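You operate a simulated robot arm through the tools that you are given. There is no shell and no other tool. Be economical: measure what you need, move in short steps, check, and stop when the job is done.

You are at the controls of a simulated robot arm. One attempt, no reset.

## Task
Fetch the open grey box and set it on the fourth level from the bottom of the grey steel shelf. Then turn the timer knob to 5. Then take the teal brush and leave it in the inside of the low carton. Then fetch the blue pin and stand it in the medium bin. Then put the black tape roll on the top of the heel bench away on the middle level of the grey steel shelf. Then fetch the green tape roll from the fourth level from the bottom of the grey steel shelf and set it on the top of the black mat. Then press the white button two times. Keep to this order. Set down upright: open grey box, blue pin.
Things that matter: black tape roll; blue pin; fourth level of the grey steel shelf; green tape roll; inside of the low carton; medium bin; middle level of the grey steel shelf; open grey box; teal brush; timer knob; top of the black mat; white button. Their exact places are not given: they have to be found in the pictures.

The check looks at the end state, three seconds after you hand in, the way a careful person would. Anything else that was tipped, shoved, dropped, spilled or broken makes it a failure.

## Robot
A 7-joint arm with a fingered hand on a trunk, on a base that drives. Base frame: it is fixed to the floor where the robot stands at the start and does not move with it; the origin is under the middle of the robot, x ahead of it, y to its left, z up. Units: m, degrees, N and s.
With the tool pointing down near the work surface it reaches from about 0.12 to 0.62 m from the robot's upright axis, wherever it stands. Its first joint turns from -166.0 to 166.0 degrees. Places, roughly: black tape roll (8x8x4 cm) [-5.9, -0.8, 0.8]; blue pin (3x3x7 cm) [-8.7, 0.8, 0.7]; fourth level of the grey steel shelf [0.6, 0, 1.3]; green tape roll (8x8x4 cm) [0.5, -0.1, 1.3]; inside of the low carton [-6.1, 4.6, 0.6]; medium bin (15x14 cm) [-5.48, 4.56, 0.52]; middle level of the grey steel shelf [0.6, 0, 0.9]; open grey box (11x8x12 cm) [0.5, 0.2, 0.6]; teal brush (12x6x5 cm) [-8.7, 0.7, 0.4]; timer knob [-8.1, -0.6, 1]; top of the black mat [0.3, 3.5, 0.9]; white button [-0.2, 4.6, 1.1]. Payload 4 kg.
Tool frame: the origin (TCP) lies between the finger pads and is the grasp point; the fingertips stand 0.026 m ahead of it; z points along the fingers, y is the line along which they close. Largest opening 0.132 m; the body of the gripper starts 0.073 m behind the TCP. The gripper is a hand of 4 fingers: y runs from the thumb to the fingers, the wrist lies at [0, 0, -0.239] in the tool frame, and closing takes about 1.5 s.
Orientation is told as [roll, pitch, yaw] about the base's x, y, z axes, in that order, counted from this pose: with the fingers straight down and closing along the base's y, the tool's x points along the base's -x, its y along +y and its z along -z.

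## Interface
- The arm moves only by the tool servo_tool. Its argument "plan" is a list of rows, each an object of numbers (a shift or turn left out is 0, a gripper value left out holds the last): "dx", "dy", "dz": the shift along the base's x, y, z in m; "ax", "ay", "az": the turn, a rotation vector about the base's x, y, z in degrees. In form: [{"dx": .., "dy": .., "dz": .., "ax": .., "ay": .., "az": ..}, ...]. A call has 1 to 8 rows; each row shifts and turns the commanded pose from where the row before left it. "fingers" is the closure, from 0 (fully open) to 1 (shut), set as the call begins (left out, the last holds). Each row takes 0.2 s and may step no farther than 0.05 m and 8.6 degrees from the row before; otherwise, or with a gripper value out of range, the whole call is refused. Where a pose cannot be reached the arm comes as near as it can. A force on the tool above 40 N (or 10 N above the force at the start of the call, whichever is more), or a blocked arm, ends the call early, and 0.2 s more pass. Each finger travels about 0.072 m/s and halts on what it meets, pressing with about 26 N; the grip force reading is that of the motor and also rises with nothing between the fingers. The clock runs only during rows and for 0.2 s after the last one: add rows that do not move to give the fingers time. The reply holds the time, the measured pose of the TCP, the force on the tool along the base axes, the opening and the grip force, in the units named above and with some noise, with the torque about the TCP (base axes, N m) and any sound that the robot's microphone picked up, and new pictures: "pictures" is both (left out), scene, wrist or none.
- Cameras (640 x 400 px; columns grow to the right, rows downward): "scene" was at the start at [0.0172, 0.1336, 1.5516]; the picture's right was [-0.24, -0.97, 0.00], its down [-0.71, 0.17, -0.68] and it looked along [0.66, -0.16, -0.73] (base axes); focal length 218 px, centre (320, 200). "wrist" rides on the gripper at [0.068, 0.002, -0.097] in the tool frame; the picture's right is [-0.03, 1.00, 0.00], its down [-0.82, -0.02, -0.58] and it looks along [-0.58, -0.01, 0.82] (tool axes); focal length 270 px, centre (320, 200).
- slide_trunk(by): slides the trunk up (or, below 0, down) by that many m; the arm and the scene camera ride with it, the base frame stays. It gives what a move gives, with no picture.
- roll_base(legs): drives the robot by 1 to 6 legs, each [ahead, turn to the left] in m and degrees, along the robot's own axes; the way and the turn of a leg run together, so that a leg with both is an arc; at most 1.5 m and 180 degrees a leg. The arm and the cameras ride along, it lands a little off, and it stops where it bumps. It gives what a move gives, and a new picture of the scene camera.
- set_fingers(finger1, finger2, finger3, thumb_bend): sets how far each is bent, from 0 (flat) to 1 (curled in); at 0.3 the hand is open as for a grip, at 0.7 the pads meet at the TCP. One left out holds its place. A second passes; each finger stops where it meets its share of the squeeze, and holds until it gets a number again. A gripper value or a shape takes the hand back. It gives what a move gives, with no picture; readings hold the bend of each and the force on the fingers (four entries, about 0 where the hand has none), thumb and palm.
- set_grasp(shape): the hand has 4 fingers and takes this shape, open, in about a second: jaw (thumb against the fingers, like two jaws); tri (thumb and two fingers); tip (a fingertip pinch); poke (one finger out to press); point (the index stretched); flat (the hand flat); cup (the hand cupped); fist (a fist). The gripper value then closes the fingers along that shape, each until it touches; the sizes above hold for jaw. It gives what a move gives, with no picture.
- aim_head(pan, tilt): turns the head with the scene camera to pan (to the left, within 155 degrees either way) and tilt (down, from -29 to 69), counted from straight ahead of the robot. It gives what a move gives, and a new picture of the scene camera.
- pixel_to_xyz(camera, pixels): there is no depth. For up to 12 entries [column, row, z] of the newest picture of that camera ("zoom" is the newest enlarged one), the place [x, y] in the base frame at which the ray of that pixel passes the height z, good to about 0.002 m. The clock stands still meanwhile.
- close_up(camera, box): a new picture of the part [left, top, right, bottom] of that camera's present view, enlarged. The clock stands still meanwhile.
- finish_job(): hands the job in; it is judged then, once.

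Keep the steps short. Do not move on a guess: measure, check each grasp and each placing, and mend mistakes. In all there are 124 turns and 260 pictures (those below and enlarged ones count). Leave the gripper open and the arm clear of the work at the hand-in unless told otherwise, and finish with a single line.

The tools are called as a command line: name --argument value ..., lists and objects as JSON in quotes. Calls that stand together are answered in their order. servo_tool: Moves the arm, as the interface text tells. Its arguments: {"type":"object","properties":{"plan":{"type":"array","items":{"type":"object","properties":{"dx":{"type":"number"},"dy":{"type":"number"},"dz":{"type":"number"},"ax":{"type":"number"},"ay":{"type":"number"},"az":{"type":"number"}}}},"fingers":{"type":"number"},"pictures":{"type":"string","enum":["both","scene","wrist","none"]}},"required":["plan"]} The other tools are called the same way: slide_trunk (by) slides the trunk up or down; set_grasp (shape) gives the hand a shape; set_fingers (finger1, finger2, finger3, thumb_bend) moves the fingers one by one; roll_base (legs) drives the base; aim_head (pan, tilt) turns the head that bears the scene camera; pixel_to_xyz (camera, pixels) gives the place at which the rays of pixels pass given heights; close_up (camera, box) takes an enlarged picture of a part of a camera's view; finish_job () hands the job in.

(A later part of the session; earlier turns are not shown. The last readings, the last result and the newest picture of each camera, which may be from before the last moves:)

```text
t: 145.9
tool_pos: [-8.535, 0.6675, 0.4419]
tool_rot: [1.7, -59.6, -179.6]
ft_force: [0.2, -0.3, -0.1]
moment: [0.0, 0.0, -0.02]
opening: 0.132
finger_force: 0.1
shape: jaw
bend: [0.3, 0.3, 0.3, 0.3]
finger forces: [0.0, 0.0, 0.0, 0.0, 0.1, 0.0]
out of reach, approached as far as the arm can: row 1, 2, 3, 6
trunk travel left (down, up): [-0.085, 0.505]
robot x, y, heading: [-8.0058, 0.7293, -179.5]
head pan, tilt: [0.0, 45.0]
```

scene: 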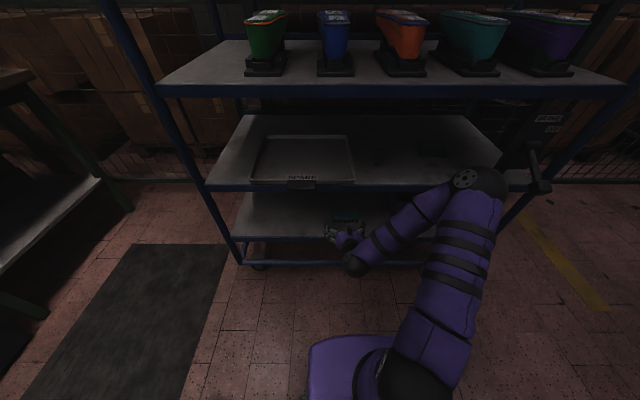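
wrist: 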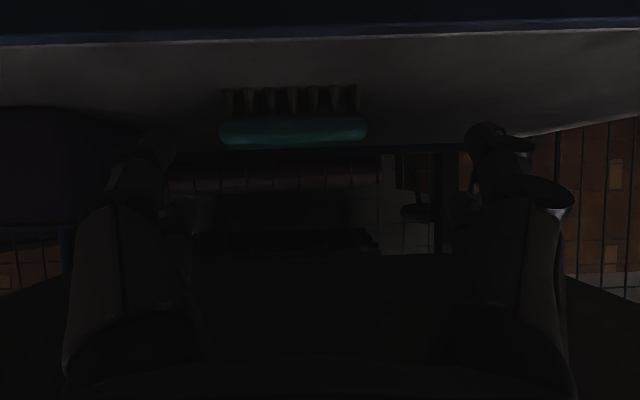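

Brush now centred at wrist (294,130). Measure.

close_up --camera "wrist" --box '[210, 70, 380, 170]'

pixel_to_xyz --camera "wrist" --pixels '[[220, 132, 0.37], [367, 131, 0.37], [293, 131, 0.36], [293, 131, 0.37], [293, 131, 0.38], [293, 112, 0.325], [293, 112, 0.335]]'

close_up --camera "scene" --box '[300, 190, 400, 260]'

```text
3.76 times, centred on (295, 120) of wrist
```

zoom: 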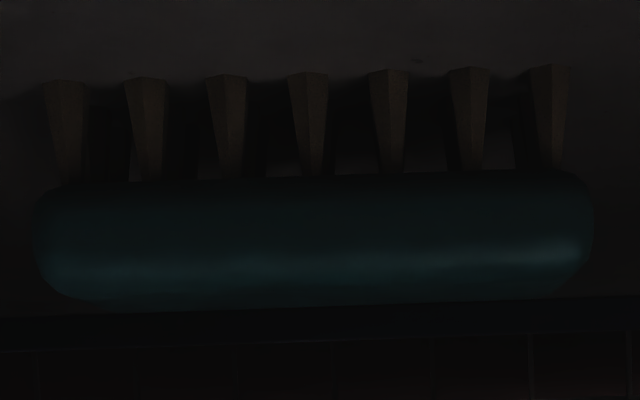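

```text
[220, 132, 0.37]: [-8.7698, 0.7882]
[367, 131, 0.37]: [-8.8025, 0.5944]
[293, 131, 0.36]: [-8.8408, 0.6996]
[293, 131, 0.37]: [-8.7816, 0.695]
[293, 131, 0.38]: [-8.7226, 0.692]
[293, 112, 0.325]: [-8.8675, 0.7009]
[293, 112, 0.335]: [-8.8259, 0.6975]
```

```text
5.71 times, centred on (350, 225) of scene
```

zoom: 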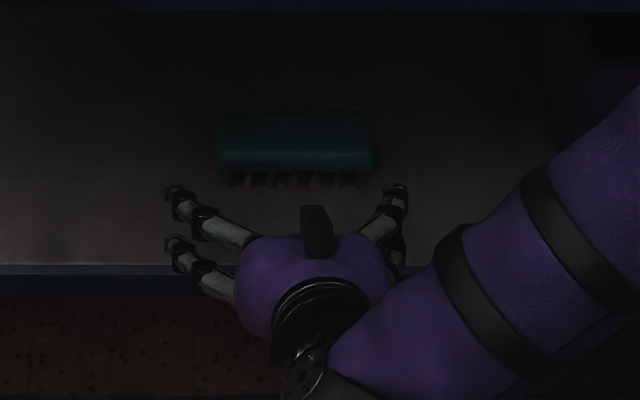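

pixel_to_xyz --camera "zoom" --pixels '[[295, 187, 0.325], [295, 187, 0.335], [217, 135, 0.37], [374, 140, 0.37], [295, 112, 0.375], [295, 150, 0.375], [200, 265, 0.325], [200, 265, 0.315]]'

```text
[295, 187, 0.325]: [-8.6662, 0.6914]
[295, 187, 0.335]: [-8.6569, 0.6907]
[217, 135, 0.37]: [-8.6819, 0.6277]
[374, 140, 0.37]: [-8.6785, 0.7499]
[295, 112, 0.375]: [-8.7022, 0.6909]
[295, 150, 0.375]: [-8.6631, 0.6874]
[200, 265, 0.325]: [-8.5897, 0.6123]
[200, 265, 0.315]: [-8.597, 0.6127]
```

Brush: y 0.628–0.750 (centre 0.689), x centre ≈-8.69. Use the trunk to lower 6.5 cm, then centre the hand laterally.

slide_trunk --by -0.066

servo_tool --plan '[{"dx": -0.01, "dy": 0.011}, {"dx": -0.01, "dy": 0.011}, {}]'

```text
t: 146.9
tool_pos: [-8.5358, 0.6673, 0.3763]
tool_rot: [1.7, -59.6, -179.5]
ft_force: [-0.8, -0.4, -0.2]
moment: [0.05, -0.01, -0.02]
opening: 0.1319
finger_force: 0.0
shape: jaw
bend: [0.3, 0.3, 0.3, 0.3]
finger forces: [0.0, 0.0, 0.0, 0.1, 0.0, 0.0]
trunk travel left (down, up): [-0.019, 0.571]
robot x, y, heading: [-8.0063, 0.7327, -179.7]
head pan, tilt: [0.0, 45.0]
```

```text
t: 147.7
tool_pos: [-8.5538, 0.6887, 0.3747]
tool_rot: [1.8, -59.2, -179.6]
ft_force: [21.1, -3.7, -3.2]
moment: [-0.14, -0.58, -0.81]
opening: 0.1315
finger_force: 0.1
shape: jaw
bend: [0.29, 0.3, 0.3, 0.29]
finger forces: [5.0, 0.1, 0.0, 0.1, 16.5, 0.0]
trunk travel left (down, up): [-0.019, 0.571]
robot x, y, heading: [-8.0042, 0.7309, -179.8]
head pan, tilt: [0.0, 45.0]
```

scene: 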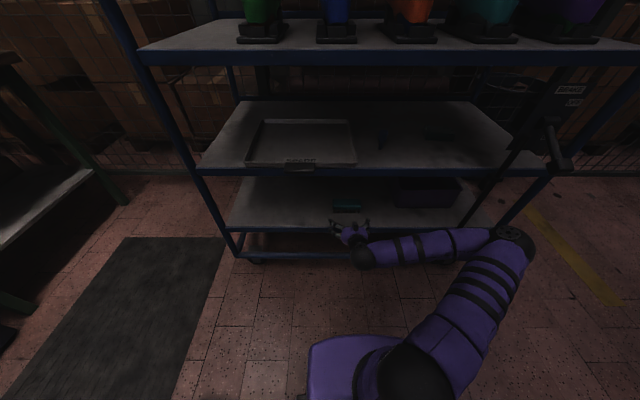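
wrist: 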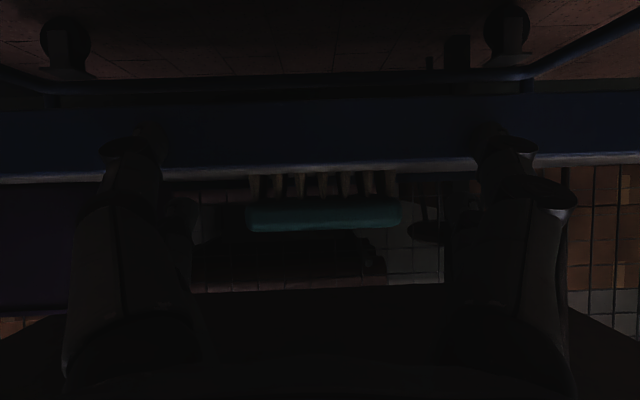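

Lower fingertips touched the shelf's front edge (21 N). Back off, raise 2.3 cm.

servo_tool --plan '[{"dx": 0.02}, {"dz": 0.023}, {}]' --pictures "both"

close_up --camera "wrist" --box '[80, 80, 560, 260]'

```text
t: 148.5
tool_pos: [-8.5465, 0.6933, 0.4022]
tool_rot: [1.8, -59.6, -179.6]
ft_force: [-0.5, 0.1, -0.1]
moment: [0.0, -0.04, -0.01]
opening: 0.132
finger_force: 0.2
shape: jaw
bend: [0.3, 0.3, 0.3, 0.3]
finger forces: [0.1, 0.0, 0.0, 0.1, 0.0, 0.0]
out of reach, approached as far as the arm can: row 1
trunk travel left (down, up): [-0.019, 0.571]
robot x, y, heading: [-8.0031, 0.7295, -179.7]
head pan, tilt: [0.0, 45.0]
```

scene: 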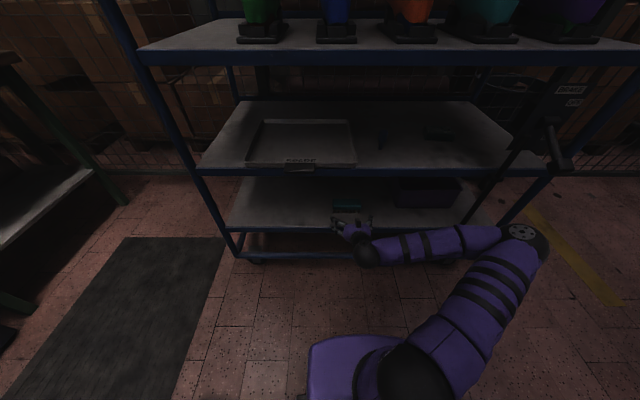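
wrist: 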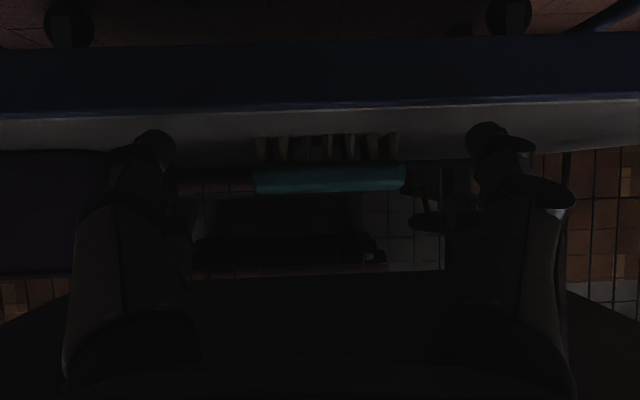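

```text
1.33 times, centred on (320, 170) of wrist
```

zoom: 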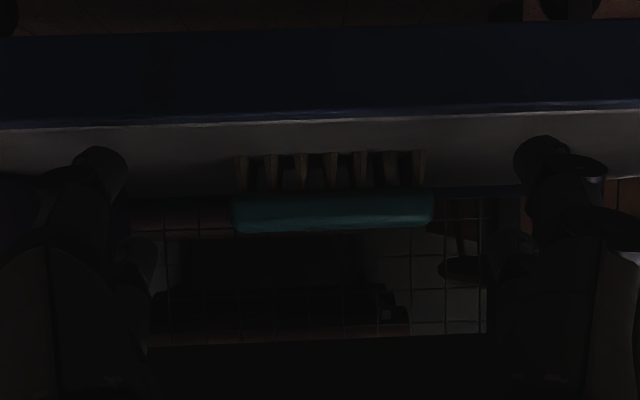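

Hand now clears the shelf edge. Centre (−6 mm in y), and go in 14 cm.

servo_tool --plan '[{"dx": -0.02, "dy": -0.007, "dz": -0.004}, {"dx": -0.03}, {"dx": -0.03}, {"dx": -0.02}, {"dx": -0.02}, {"dx": -0.02}, {}]' --pictures "both"

close_up --camera "scene" --box '[300, 170, 400, 240]'

```text
t: 150.1
tool_pos: [-8.6869, 0.6849, 0.3989]
tool_rot: [1.7, -59.5, -179.6]
ft_force: [0.3, -0.8, -0.5]
moment: [-0.03, -0.03, -0.01]
opening: 0.1321
finger_force: 0.0
shape: jaw
bend: [0.3, 0.3, 0.3, 0.3]
finger forces: [0.4, 0.0, 0.0, 0.0, 0.2, 0.0]
trunk travel left (down, up): [-0.019, 0.571]
robot x, y, heading: [-8.0028, 0.7298, -179.7]
head pan, tilt: [0.0, 45.0]
```

scene: 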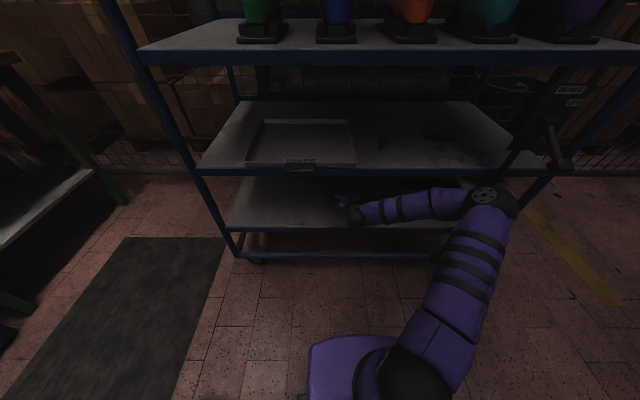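
wrist: 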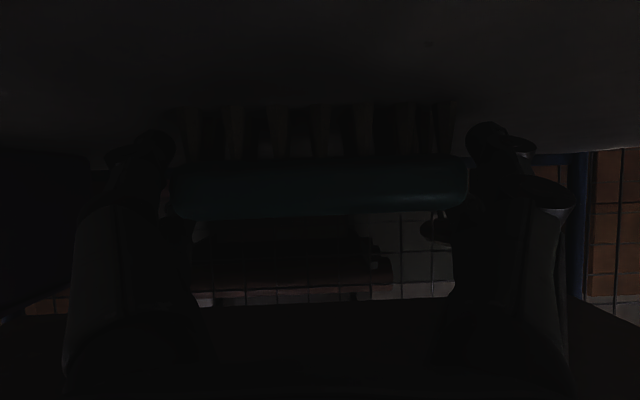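

```text
5.71 times, centred on (350, 205) of scene
```

zoom: 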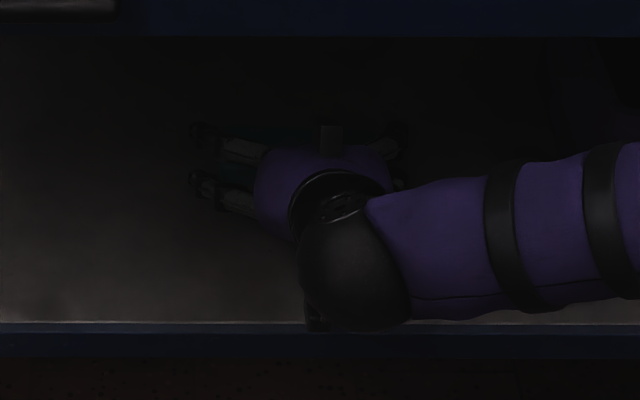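

Brush sits between the digits. Close.

servo_tool --plan '[{}, {}, {}, {}, {}, {}, {}]' --fingers 1 --pictures "wrist"

servo_tool --plan '[{"dz": 0.015}, {"dz": 0.015}, {}]' --pictures "wrist"

```text
t: 151.7
tool_pos: [-8.6874, 0.6856, 0.3984]
tool_rot: [1.7, -59.7, -179.6]
ft_force: [-1.0, -0.7, 1.9]
moment: [-0.17, 0.18, -0.04]
opening: 0.1165
finger_force: 26.3
shape: jaw
bend: [0.5, 0.55, 0.51, 0.29]
finger forces: [28.6, 23.6, 23.6, 0.0, 27.5, 0.0]
trunk travel left (down, up): [-0.019, 0.571]
robot x, y, heading: [-8.0059, 0.7254, -179.7]
head pan, tilt: [0.0, 45.0]
```

wrist: 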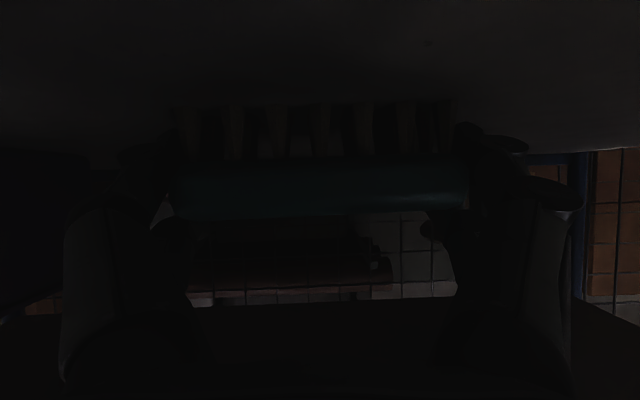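

```text
t: 152.5
tool_pos: [-8.686, 0.6861, 0.4275]
tool_rot: [1.7, -59.5, -179.6]
ft_force: [0.6, 0.2, -0.8]
moment: [-0.02, 0.0, 0.02]
opening: 0.1168
finger_force: 25.8
shape: jaw
bend: [0.5, 0.55, 0.51, 0.29]
finger forces: [28.9, 22.3, 23.6, 0.0, 27.2, 0.1]
trunk travel left (down, up): [-0.019, 0.571]
robot x, y, heading: [-8.0047, 0.7244, -179.6]
head pan, tilt: [0.0, 45.0]
```

wrist: 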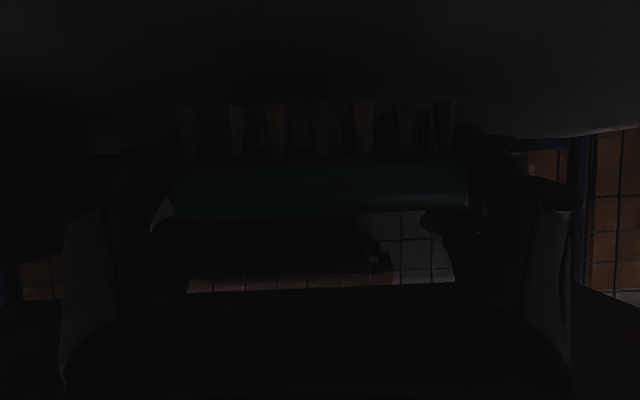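

Held and lifted. Back the base straight out 0.35 m.

roll_base --legs '[[-0.4, 0]]'

slide_trunk --by 0.4

aim_head --pan -100 --tilt 18

```text
t: 155.0
tool_pos: [-8.2949, 0.6858, 0.4292]
tool_rot: [1.7, -59.5, -179.4]
ft_force: [-0.1, 0.1, -1.9]
moment: [-0.01, -0.05, 0.02]
opening: 0.1165
finger_force: 25.8
shape: jaw
bend: [0.5, 0.55, 0.51, 0.29]
finger forces: [29.0, 22.2, 23.8, 0.0, 27.2, 0.0]
trunk travel left (down, up): [-0.019, 0.571]
robot x, y, heading: [-7.6117, 0.7355, -179.2]
head pan, tilt: [0.0, 45.0]
```

scene: 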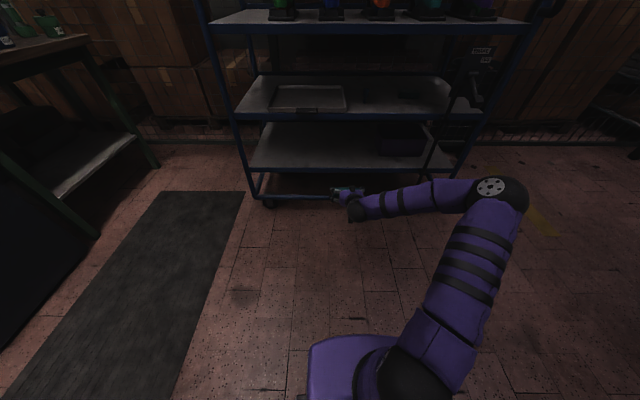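

```text
t: 158.8
tool_pos: [-8.2948, 0.6879, 0.8279]
tool_rot: [1.7, -59.6, -179.4]
ft_force: [-0.5, -0.5, -1.0]
moment: [0.02, 0.01, 0.03]
opening: 0.1167
finger_force: 25.8
shape: jaw
bend: [0.5, 0.55, 0.51, 0.29]
finger forces: [29.0, 22.4, 23.7, 0.1, 27.2, 0.1]
trunk travel left (down, up): [-0.419, 0.171]
robot x, y, heading: [-7.6116, 0.7319, -179.5]
head pan, tilt: [0.0, 45.0]
```

```text
t: 160.6
tool_pos: [-8.2949, 0.6859, 0.8286]
tool_rot: [1.9, -59.5, -179.4]
ft_force: [-0.2, 0.4, -0.7]
moment: [0.0, -0.04, 0.0]
opening: 0.1168
finger_force: 25.6
shape: jaw
bend: [0.5, 0.55, 0.51, 0.29]
finger forces: [29.0, 22.3, 23.8, 0.0, 27.2, 0.0]
trunk travel left (down, up): [-0.419, 0.171]
robot x, y, heading: [-7.6138, 0.7337, -179.2]
head pan, tilt: [-100.0, 18.0]
```

scene: 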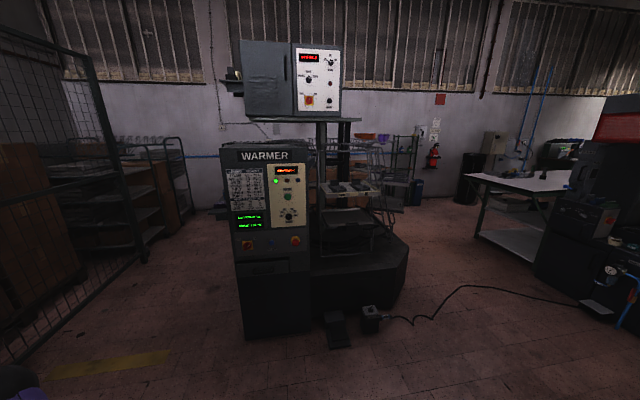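

Look for the route to the carton at (-6.1,4.6). Measure floor points and zoom the rack area.

pixel_to_xyz --camera "scene" --pixels '[[243, 338, 0], [306, 332, 0], [405, 250, 0], [372, 325, 0], [340, 348, 0], [480, 240, 0], [535, 290, 0], [590, 312, 0], [470, 290, 0], [410, 205, 0.1], [545, 270, 0], [365, 285, 0]]'

close_up --camera "scene" --box '[300, 100, 560, 280]'

aim_head --pan -140 --tilt 18

```text
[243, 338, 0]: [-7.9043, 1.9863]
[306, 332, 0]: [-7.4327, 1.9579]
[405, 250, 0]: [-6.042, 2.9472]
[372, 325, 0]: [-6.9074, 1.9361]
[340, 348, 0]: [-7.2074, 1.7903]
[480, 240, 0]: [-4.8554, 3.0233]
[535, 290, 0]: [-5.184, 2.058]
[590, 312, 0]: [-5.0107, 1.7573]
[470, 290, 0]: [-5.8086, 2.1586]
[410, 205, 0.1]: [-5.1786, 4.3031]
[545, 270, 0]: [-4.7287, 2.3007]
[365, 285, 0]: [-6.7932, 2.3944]
```

```text
2.22 times, centred on (430, 190) of scene
```

zoom: 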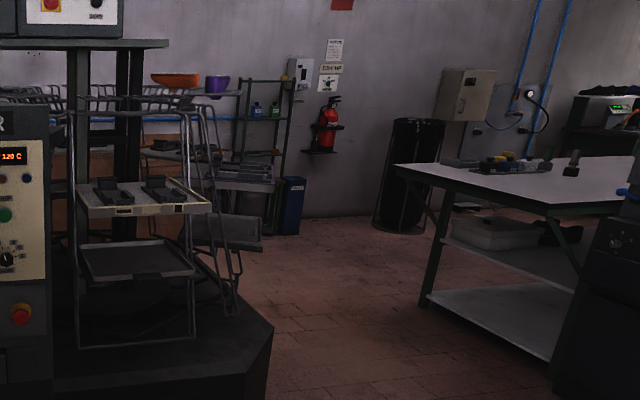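

```text
t: 161.6
tool_pos: [-8.2959, 0.6856, 0.8286]
tool_rot: [1.7, -59.4, -179.4]
ft_force: [-0.2, 0.3, -0.9]
moment: [0.03, 0.0, 0.02]
opening: 0.1168
finger_force: 26.2
shape: jaw
bend: [0.5, 0.55, 0.51, 0.29]
finger forces: [29.0, 22.3, 23.7, 0.0, 27.2, 0.1]
trunk travel left (down, up): [-0.419, 0.171]
robot x, y, heading: [-7.6144, 0.7326, -179.2]
head pan, tilt: [-140.0, 18.0]
```

scene: 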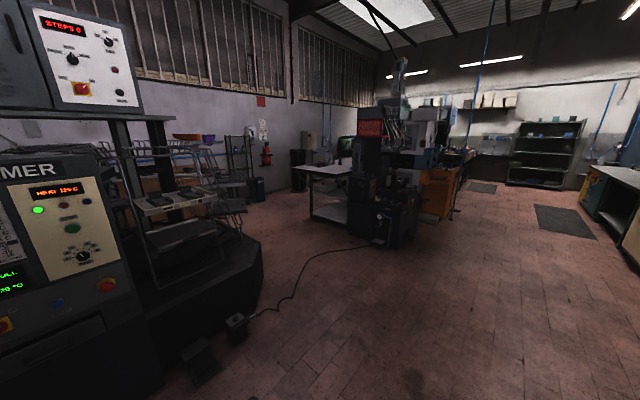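

Passage runs at x≈-5.5 between the carousel and the white table. First fold the arm upright with the brush.

servo_tool --plan '[{"dx": 0.032, "dy": -0.008, "dz": 0.025, "ay": -7.4}, {"dx": 0.032, "dy": -0.008, "dz": 0.025, "ay": -7.4}, {"dx": 0.032, "dy": -0.008, "dz": 0.025, "ay": -7.4}, {"dx": 0.032, "dy": -0.008, "dz": 0.025, "ay": -7.4}, {"dx": 0.032, "dy": -0.008, "dz": 0.025, "ay": -7.4}, {"dx": 0.032, "dy": -0.008, "dz": 0.025, "ay": -7.4}, {"dx": 0.032, "dy": -0.008, "dz": 0.025, "ay": -7.4}, {"dx": 0.032, "dy": -0.008, "dz": 0.025, "ay": -7.4}]' --pictures "wrist"

roll_base --legs '[[0, -178], [1.0, 8], [1.0, 75]]'

aim_head --pan 0 --tilt 25

```text
t: 163.4
tool_pos: [-8.0394, 0.6231, 1.0283]
tool_rot: [2.2, -0.2, -179.6]
ft_force: [-0.3, 0.7, -3.0]
moment: [-0.02, 0.01, 0.03]
opening: 0.1162
finger_force: 26.6
shape: jaw
bend: [0.5, 0.56, 0.51, 0.29]
finger forces: [27.5, 21.9, 23.0, 0.0, 25.4, 0.1]
trunk travel left (down, up): [-0.419, 0.171]
robot x, y, heading: [-7.6123, 0.7336, -179.5]
head pan, tilt: [-140.0, 18.0]
```

wrist: 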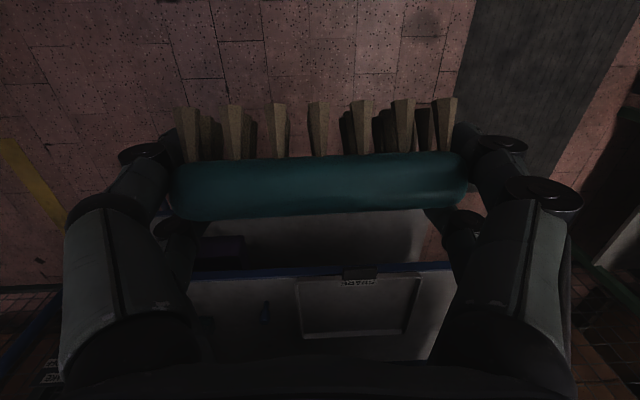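

```text
t: 181.7
tool_pos: [-6.0505, 1.9413, 1.0267]
tool_rot: [2.1, -0.2, 85.6]
ft_force: [1.2, 1.1, -1.5]
moment: [-0.04, 0.04, -0.02]
opening: 0.1162
finger_force: 25.8
shape: jaw
bend: [0.5, 0.56, 0.51, 0.29]
finger forces: [27.8, 20.7, 23.3, 0.0, 25.4, 0.0]
trunk travel left (down, up): [-0.419, 0.171]
robot x, y, heading: [-5.9762, 1.5062, 85.5]
head pan, tilt: [-140.0, 18.0]
cut short: leg 3
```

scene: 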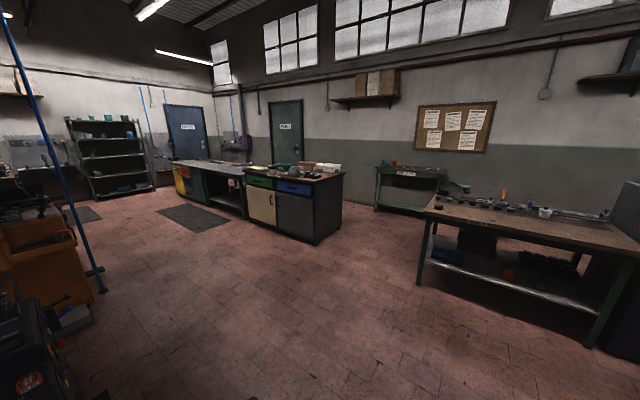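

```text
t: 183.9
tool_pos: [-6.051, 1.9409, 1.0265]
tool_rot: [2.1, -0.4, 85.6]
ft_force: [0.1, 0.5, -0.9]
moment: [0.02, -0.03, -0.01]
opening: 0.1162
finger_force: 26.7
shape: jaw
bend: [0.5, 0.56, 0.51, 0.29]
finger forces: [27.8, 20.7, 23.5, 0.0, 25.4, 0.0]
trunk travel left (down, up): [-0.419, 0.171]
robot x, y, heading: [-5.9756, 1.5076, 85.6]
head pan, tilt: [0.0, 25.0]
```

scene: 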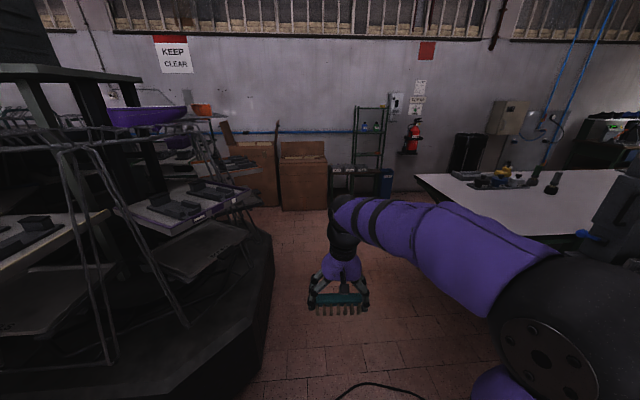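

Leg 3 ended ~3 cm short. Look down at the floor in front.

aim_head --pan 10 --tilt 65

aim_head --pan -50 --tilt 55

```text
t: 185.0
tool_pos: [-6.0499, 1.9414, 1.0266]
tool_rot: [2.2, -0.4, 85.6]
ft_force: [0.1, 0.9, -1.2]
moment: [-0.02, 0.0, -0.01]
opening: 0.1162
finger_force: 25.9
shape: jaw
bend: [0.5, 0.56, 0.51, 0.29]
finger forces: [27.9, 20.6, 23.5, 0.0, 25.4, 0.0]
trunk travel left (down, up): [-0.419, 0.171]
robot x, y, heading: [-5.9776, 1.5116, 85.5]
head pan, tilt: [10.0, 65.0]
```

scene: 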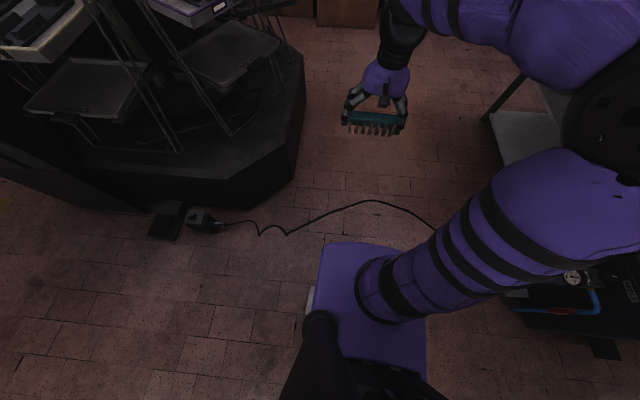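

```text
t: 186.3
tool_pos: [-6.0483, 1.9426, 1.0275]
tool_rot: [2.3, -0.4, 85.6]
ft_force: [0.3, 0.2, -2.1]
moment: [0.01, -0.02, -0.02]
opening: 0.1161
finger_force: 25.8
shape: jaw
bend: [0.5, 0.56, 0.51, 0.29]
finger forces: [27.8, 20.7, 23.5, 0.0, 25.3, 0.0]
trunk travel left (down, up): [-0.419, 0.171]
robot x, y, heading: [-5.9768, 1.5091, 85.3]
head pan, tilt: [-50.0, 55.0]
```

scene: 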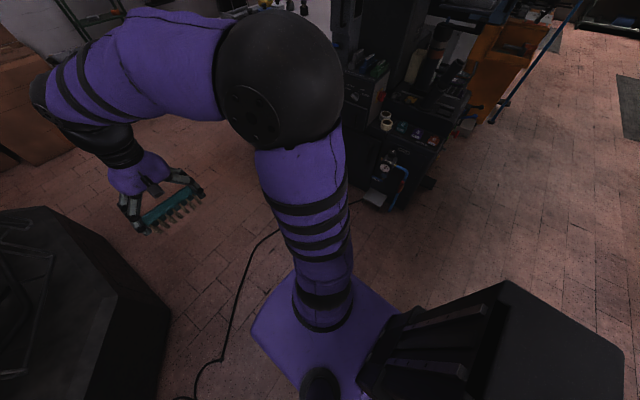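

Nothing obviously touching. Try a short 0.08 m forward to learn whether it's blocked.

roll_base --legs '[[0.08, 0]]'

```text
t: 187.3
tool_pos: [-6.0447, 2.0196, 1.0271]
tool_rot: [2.1, -0.2, 85.6]
ft_force: [-0.5, -0.3, -0.6]
moment: [0.01, 0.02, 0.01]
opening: 0.1162
finger_force: 25.3
shape: jaw
bend: [0.5, 0.56, 0.51, 0.29]
finger forces: [27.8, 20.6, 23.5, 0.0, 25.4, 0.0]
trunk travel left (down, up): [-0.419, 0.171]
robot x, y, heading: [-5.9718, 1.589, 85.7]
head pan, tilt: [-50.0, 55.0]
```

scene: 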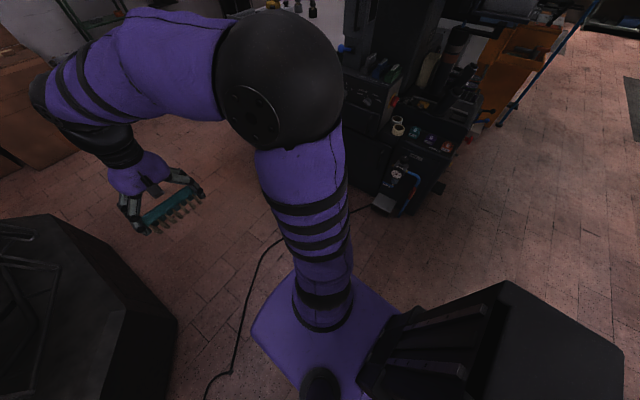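

Not blocked. Continue: through the passage.

roll_base --legs '[[0, -22], [1.0, 0], [0, 26], [0.85, 0]]'

aim_head --pan 20 --tilt 35

```text
t: 199.4
tool_pos: [-5.6162, 3.7649, 1.0276]
tool_rot: [2.2, -0.4, 89.2]
ft_force: [-0.3, -0.4, -0.7]
moment: [0.04, 0.03, 0.03]
opening: 0.1151
finger_force: 25.7
shape: jaw
bend: [0.5, 0.6, 0.5, 0.29]
finger forces: [31.6, 38.7, 25.2, 0.1, 26.1, 0.0]
trunk travel left (down, up): [-0.419, 0.171]
robot x, y, heading: [-5.5142, 3.3337, 89.4]
head pan, tilt: [-50.0, 55.0]
```

scene: 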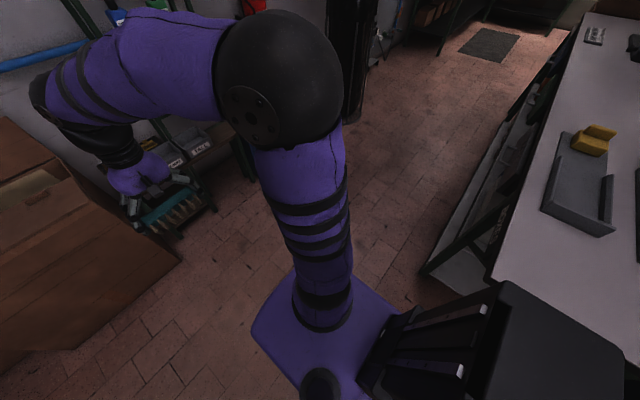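

```text
t: 200.8
tool_pos: [-5.6155, 3.7659, 1.027]
tool_rot: [2.1, -0.4, 89.2]
ft_force: [-0.2, 0.5, -1.3]
moment: [0.03, 0.02, 0.03]
opening: 0.1153
finger_force: 26.4
shape: jaw
bend: [0.5, 0.6, 0.5, 0.29]
finger forces: [31.7, 38.7, 25.3, 0.0, 26.0, 0.0]
trunk travel left (down, up): [-0.419, 0.171]
robot x, y, heading: [-5.5153, 3.3379, 89.5]
head pan, tilt: [20.0, 35.0]
```

scene: 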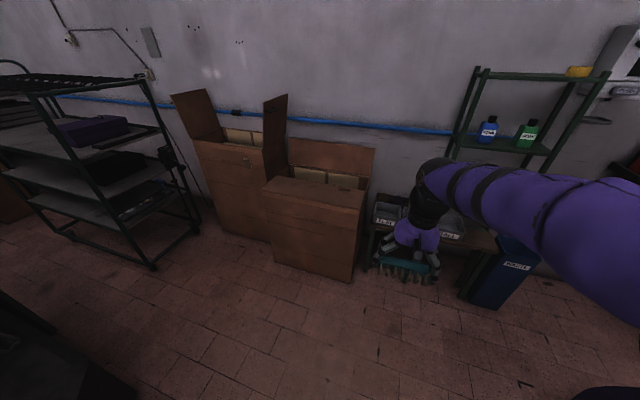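

The low carton at (320,215) and labelled bins at (420,220). Zoom.

close_up --camera "scene" --box '[180, 80, 400, 280]'

pixel_to_xyz --camera "scene" --pixels '[[263, 188, 0.7], [353, 211, 0.7], [375, 150, 0.85], [365, 190, 0.7], [285, 170, 0.7], [352, 281, 0], [275, 262, 0]]'

```text
2.00 times, centred on (290, 180) of scene
```

zoom: 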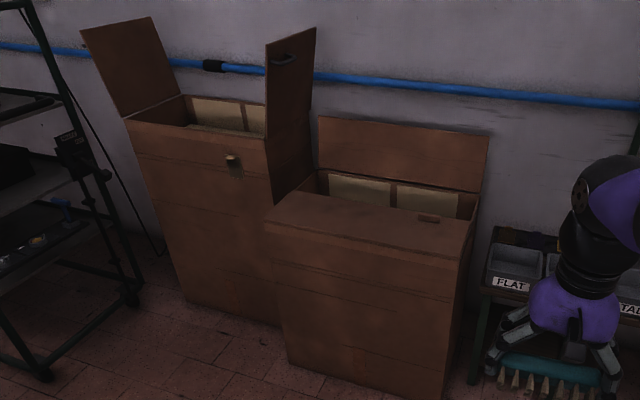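

```text
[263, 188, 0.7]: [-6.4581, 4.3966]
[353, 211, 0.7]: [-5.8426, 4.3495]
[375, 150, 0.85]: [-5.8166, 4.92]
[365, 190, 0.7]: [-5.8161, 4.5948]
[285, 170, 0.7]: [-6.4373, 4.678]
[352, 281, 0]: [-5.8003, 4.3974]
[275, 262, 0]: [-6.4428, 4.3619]
```

Raise the trunk and move to stand in front of the low carton.

slide_trunk --by 0.17

roll_base --legs '[[0, 48], [0.6, 0], [0, -47]]'

aim_head --pan 8 --tilt 45

```text
t: 202.7
tool_pos: [-5.6168, 3.7652, 1.1969]
tool_rot: [2.1, -0.5, 89.3]
ft_force: [-0.5, 0.3, -1.8]
moment: [0.0, -0.02, -0.04]
opening: 0.1151
finger_force: 25.9
shape: jaw
bend: [0.5, 0.6, 0.5, 0.29]
finger forces: [31.7, 38.6, 25.3, 0.1, 26.0, 0.1]
trunk travel left (down, up): [-0.589, 0.001]
robot x, y, heading: [-5.5166, 3.3403, 89.5]
head pan, tilt: [20.0, 35.0]
```

```text
t: 210.8
tool_pos: [-6.0706, 4.1637, 1.1974]
tool_rot: [2.2, -0.3, 91.0]
ft_force: [1.3, -0.9, -0.4]
moment: [0.03, 0.02, 0.03]
opening: 0.1153
finger_force: 25.5
shape: jaw
bend: [0.5, 0.59, 0.5, 0.29]
finger forces: [31.4, 37.8, 25.2, 0.1, 25.9, 0.1]
trunk travel left (down, up): [-0.589, 0.001]
robot x, y, heading: [-5.9566, 3.7446, 91.1]
head pan, tilt: [20.0, 35.0]
```

scene: 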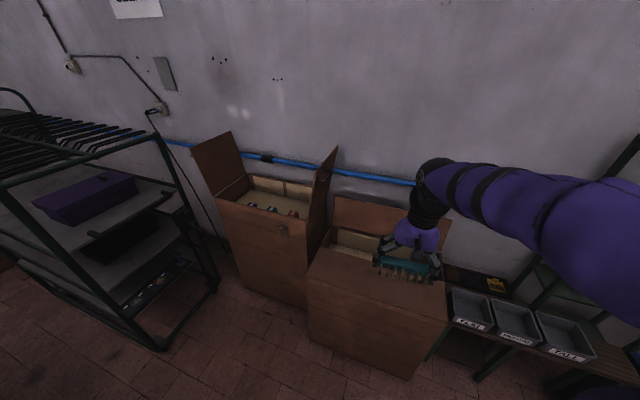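

```text
t: 211.6
tool_pos: [-6.071, 4.1645, 1.1983]
tool_rot: [2.2, -0.4, 91.0]
ft_force: [0.2, -0.8, -0.8]
moment: [0.0, -0.01, 0.03]
opening: 0.1153
finger_force: 26.2
shape: jaw
bend: [0.5, 0.59, 0.5, 0.29]
finger forces: [31.4, 37.8, 25.2, 0.0, 25.8, 0.0]
trunk travel left (down, up): [-0.589, 0.001]
robot x, y, heading: [-5.9549, 3.7402, 90.7]
head pan, tilt: [8.0, 45.0]
```

scene: 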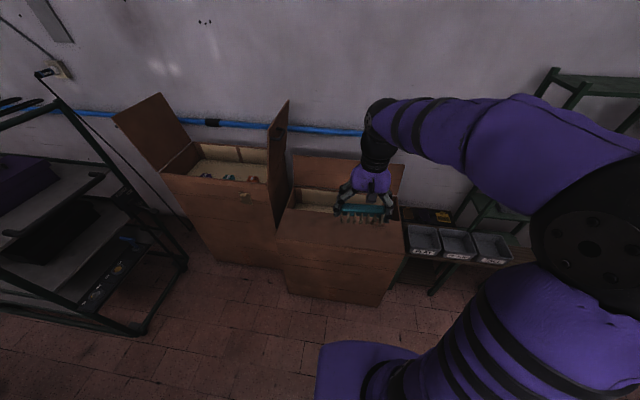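

close_up --camera "scene" --box '[260, 140, 420, 260]'

close_up --camera "wrist" --box '[0, 0, 640, 400]'

pixel_to_xyz --camera "scene" --pixels '[[277, 234, 0.68], [395, 250, 0.68], [292, 207, 0.68], [312, 195, 0.68], [310, 208, 0.6], [320, 207, 0.6], [400, 193, 0.68]]'

```text
3.33 times, centred on (340, 200) of scene
```

zoom: 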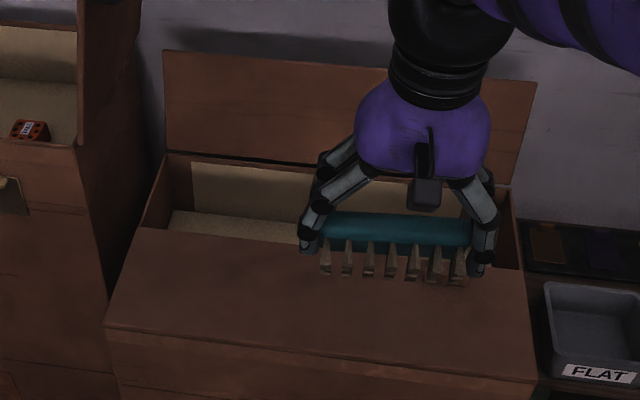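

```text
1.00 times, centred on (320, 200) of wrist (not enlarged: the box is as wide or as high as the picture)
```

zoom: 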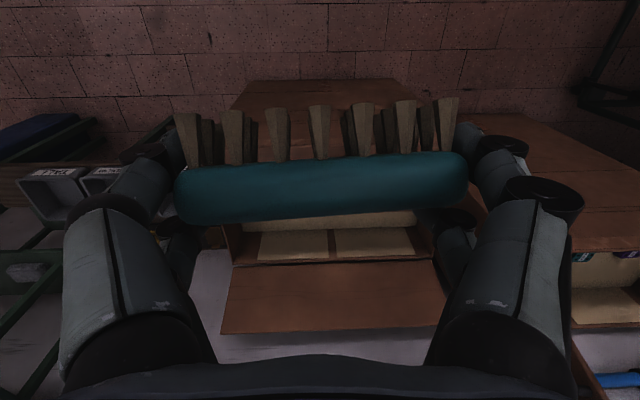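

```text
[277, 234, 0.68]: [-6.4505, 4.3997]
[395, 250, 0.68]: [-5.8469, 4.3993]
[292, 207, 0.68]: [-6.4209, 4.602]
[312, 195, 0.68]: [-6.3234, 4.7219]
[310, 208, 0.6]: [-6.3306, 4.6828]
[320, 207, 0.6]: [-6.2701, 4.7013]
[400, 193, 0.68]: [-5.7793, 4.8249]
```

Triangulate the rim with both cameras.

pixel_to_xyz --camera "scene" --pixels '[[309.5, 187, 0.68], [309.5, 187, 0.75], [414, 197, 0.68], [302, 208, 0.68], [302, 208, 0.6], [315, 202, 0.6], [302, 208, 0.75], [416, 221, 0.68]]'

close_up --camera "wrist" --box '[200, 60, 460, 350]'

pixel_to_xyz --camera "wrist" --pixels '[[237, 264, 0.68], [432, 260, 0.68], [237, 264, 0.75], [432, 260, 0.75], [258, 232, 0.6], [330, 225, 0.6]]'

```text
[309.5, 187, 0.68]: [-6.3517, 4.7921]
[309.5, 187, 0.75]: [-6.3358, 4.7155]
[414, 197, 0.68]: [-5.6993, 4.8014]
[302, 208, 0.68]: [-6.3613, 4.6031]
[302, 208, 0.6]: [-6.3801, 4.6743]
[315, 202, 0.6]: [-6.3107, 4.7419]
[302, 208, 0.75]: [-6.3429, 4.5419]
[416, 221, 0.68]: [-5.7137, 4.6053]
```

```text
1.38 times, centred on (330, 205) of wrist
```

zoom: 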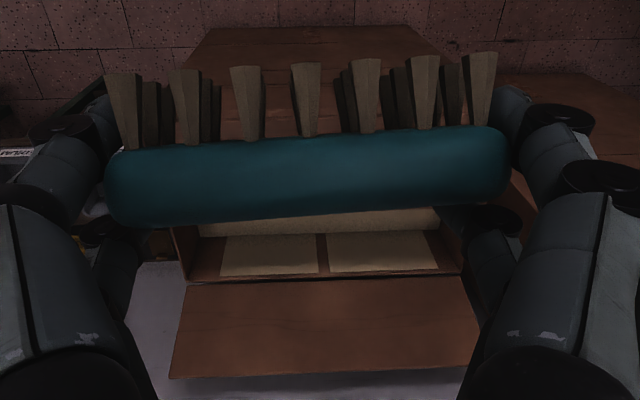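

```text
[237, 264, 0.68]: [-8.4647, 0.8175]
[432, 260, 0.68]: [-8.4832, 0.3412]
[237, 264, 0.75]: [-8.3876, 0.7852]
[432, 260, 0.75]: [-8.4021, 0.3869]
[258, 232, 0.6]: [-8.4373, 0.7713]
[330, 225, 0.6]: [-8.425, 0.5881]
```

Wrist pixel lookup was stale. Move the hand 0.2 m forward over the carton for a fresh look.

servo_tool --plan '[{"dy": 0.04}, {"dy": 0.04}, {"dy": 0.04}, {"dy": 0.04}, {"dx": -0.02, "dy": 0.02}, {}]'

close_up --camera "scene" --box '[260, 140, 420, 260]'

```text
t: 213.0
tool_pos: [-6.0907, 4.3432, 1.1979]
tool_rot: [2.1, -0.3, 90.9]
ft_force: [0.4, -0.6, -0.8]
moment: [0.02, -0.02, -0.01]
opening: 0.1153
finger_force: 26.2
shape: jaw
bend: [0.5, 0.59, 0.5, 0.29]
finger forces: [31.3, 36.6, 25.0, 0.1, 26.0, 0.0]
trunk travel left (down, up): [-0.589, 0.001]
robot x, y, heading: [-5.9581, 3.7389, 90.8]
head pan, tilt: [8.0, 45.0]
```

scene: 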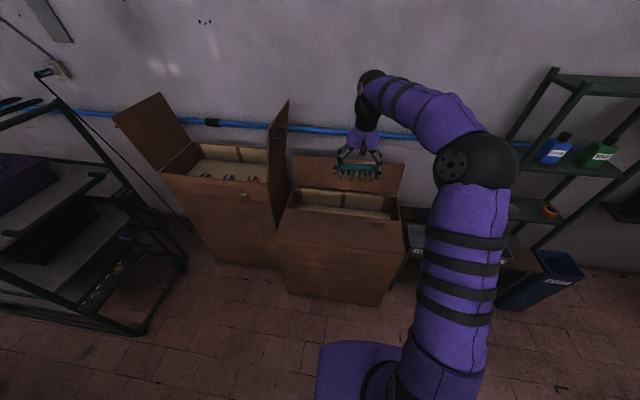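
wrist: 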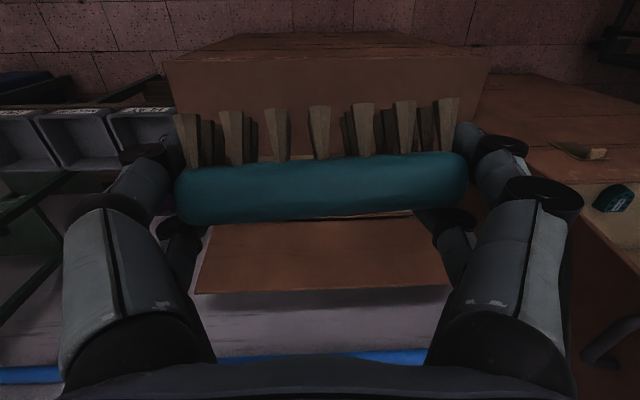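

```text
3.33 times, centred on (340, 200) of scene
```

zoom: 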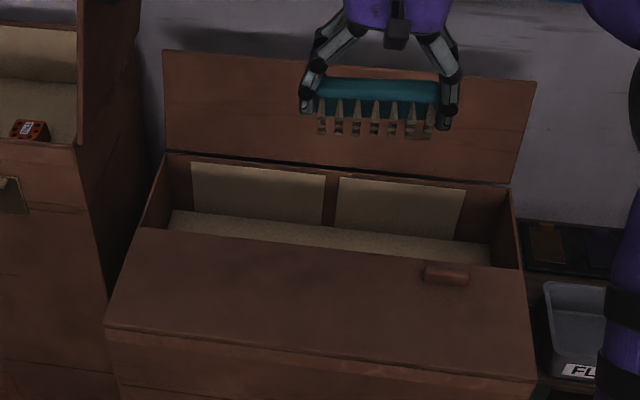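

pixel_to_xyz --camera "wrist" --pixels '[[165, 62, 0.75], [490, 65, 0.75], [205, 224, 0.75], [440, 218, 0.75], [165, 62, 0.7], [490, 65, 0.7], [205, 224, 0.7], [440, 218, 0.7]]'

pixel_to_xyz --camera "zoom" --pixels '[[105, 326, 0.75], [540, 382, 0.75], [105, 326, 0.7], [540, 382, 0.7], [142, 228, 0.7], [520, 270, 0.7], [165, 155, 0.7], [512, 186, 0.7], [170, 212, 0.6], [180, 230, 0.6], [490, 243, 0.6]]'

```text
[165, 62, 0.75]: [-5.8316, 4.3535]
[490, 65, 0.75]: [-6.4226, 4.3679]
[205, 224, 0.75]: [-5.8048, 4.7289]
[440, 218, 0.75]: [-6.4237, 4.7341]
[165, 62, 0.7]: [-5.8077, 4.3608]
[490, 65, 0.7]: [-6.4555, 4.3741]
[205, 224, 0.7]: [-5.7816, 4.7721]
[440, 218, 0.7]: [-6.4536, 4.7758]
```

```text
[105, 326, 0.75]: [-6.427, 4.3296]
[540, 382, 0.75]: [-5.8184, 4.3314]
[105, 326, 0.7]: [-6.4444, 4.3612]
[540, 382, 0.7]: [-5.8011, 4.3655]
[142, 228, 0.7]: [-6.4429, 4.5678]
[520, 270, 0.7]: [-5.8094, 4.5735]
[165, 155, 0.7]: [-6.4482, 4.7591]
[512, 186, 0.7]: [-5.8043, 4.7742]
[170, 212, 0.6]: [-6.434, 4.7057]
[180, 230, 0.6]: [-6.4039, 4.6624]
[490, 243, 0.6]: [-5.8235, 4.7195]
```

Carton rim at z≈0.70: opening x −6.44…−5.81, y 4.57…4.76 (front half flapped over). Robot must be closer; check where its base front is.

pixel_to_xyz --camera "scene" --pixels '[[360, 343, 0.0], [360, 343, 0.15], [360, 343, 0.3], [320, 345, 0.15], [405, 350, 0.15]]'

```text
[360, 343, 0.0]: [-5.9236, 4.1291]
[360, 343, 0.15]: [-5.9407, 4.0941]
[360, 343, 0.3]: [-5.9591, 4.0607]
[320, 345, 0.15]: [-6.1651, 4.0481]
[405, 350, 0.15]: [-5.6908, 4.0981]
```

Base front is ≈4.09; I can drive 0.2 m nearer. Then tilt the hand 30° and move over the opening.

roll_base --legs '[[0.2, 0]]'

servo_tool --plan '[{"dy": 0.03, "dz": -0.03, "ax": 7.5}, {"dy": 0.03, "dz": -0.03, "ax": 7.5}, {"dy": 0.03, "dz": -0.03, "ax": 7.5}, {"dy": 0.03, "dz": -0.03, "ax": 7.5}, {}]'

```text
t: 214.6
tool_pos: [-6.0897, 4.5443, 1.1952]
tool_rot: [2.3, -0.4, 90.7]
ft_force: [0.0, 0.0, -2.2]
moment: [0.01, -0.02, -0.01]
opening: 0.1154
finger_force: 25.9
shape: jaw
bend: [0.5, 0.59, 0.5, 0.29]
finger forces: [31.4, 36.5, 25.0, 0.0, 25.9, 0.0]
trunk travel left (down, up): [-0.589, 0.001]
robot x, y, heading: [-5.9584, 3.9418, 90.7]
head pan, tilt: [8.0, 45.0]
```

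scene: 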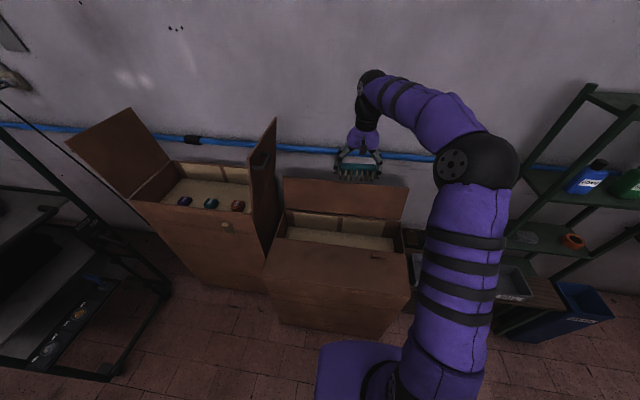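

```text
t: 215.8
tool_pos: [-6.0888, 4.6644, 1.0742]
tool_rot: [1.8, -30.5, 90.8]
ft_force: [-0.3, 0.0, -1.8]
moment: [-0.01, 0.0, 0.01]
opening: 0.1152
finger_force: 25.9
shape: jaw
bend: [0.5, 0.59, 0.5, 0.29]
finger forces: [31.2, 34.4, 24.6, 0.0, 25.7, 0.1]
trunk travel left (down, up): [-0.589, 0.001]
robot x, y, heading: [-5.9628, 3.9423, 90.5]
head pan, tilt: [8.0, 45.0]
```

scene: 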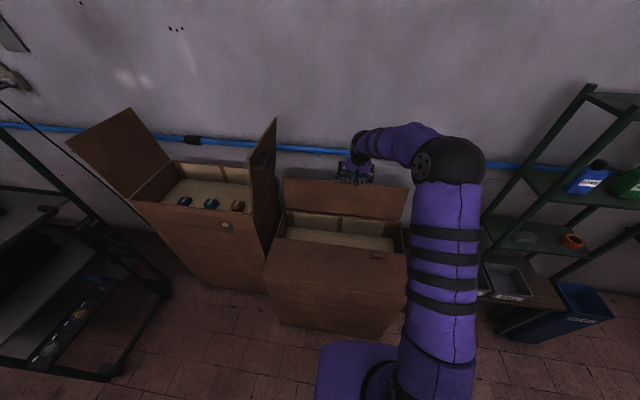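
wrist: 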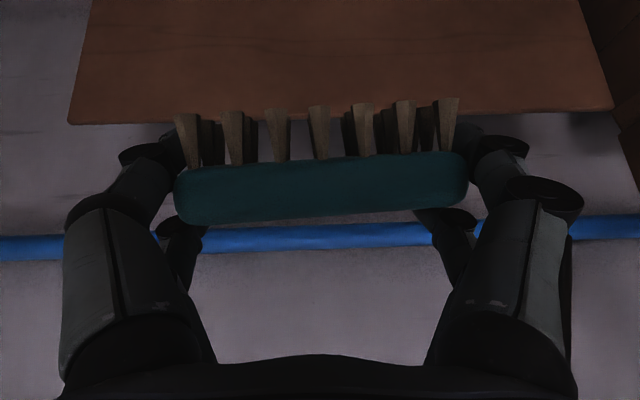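

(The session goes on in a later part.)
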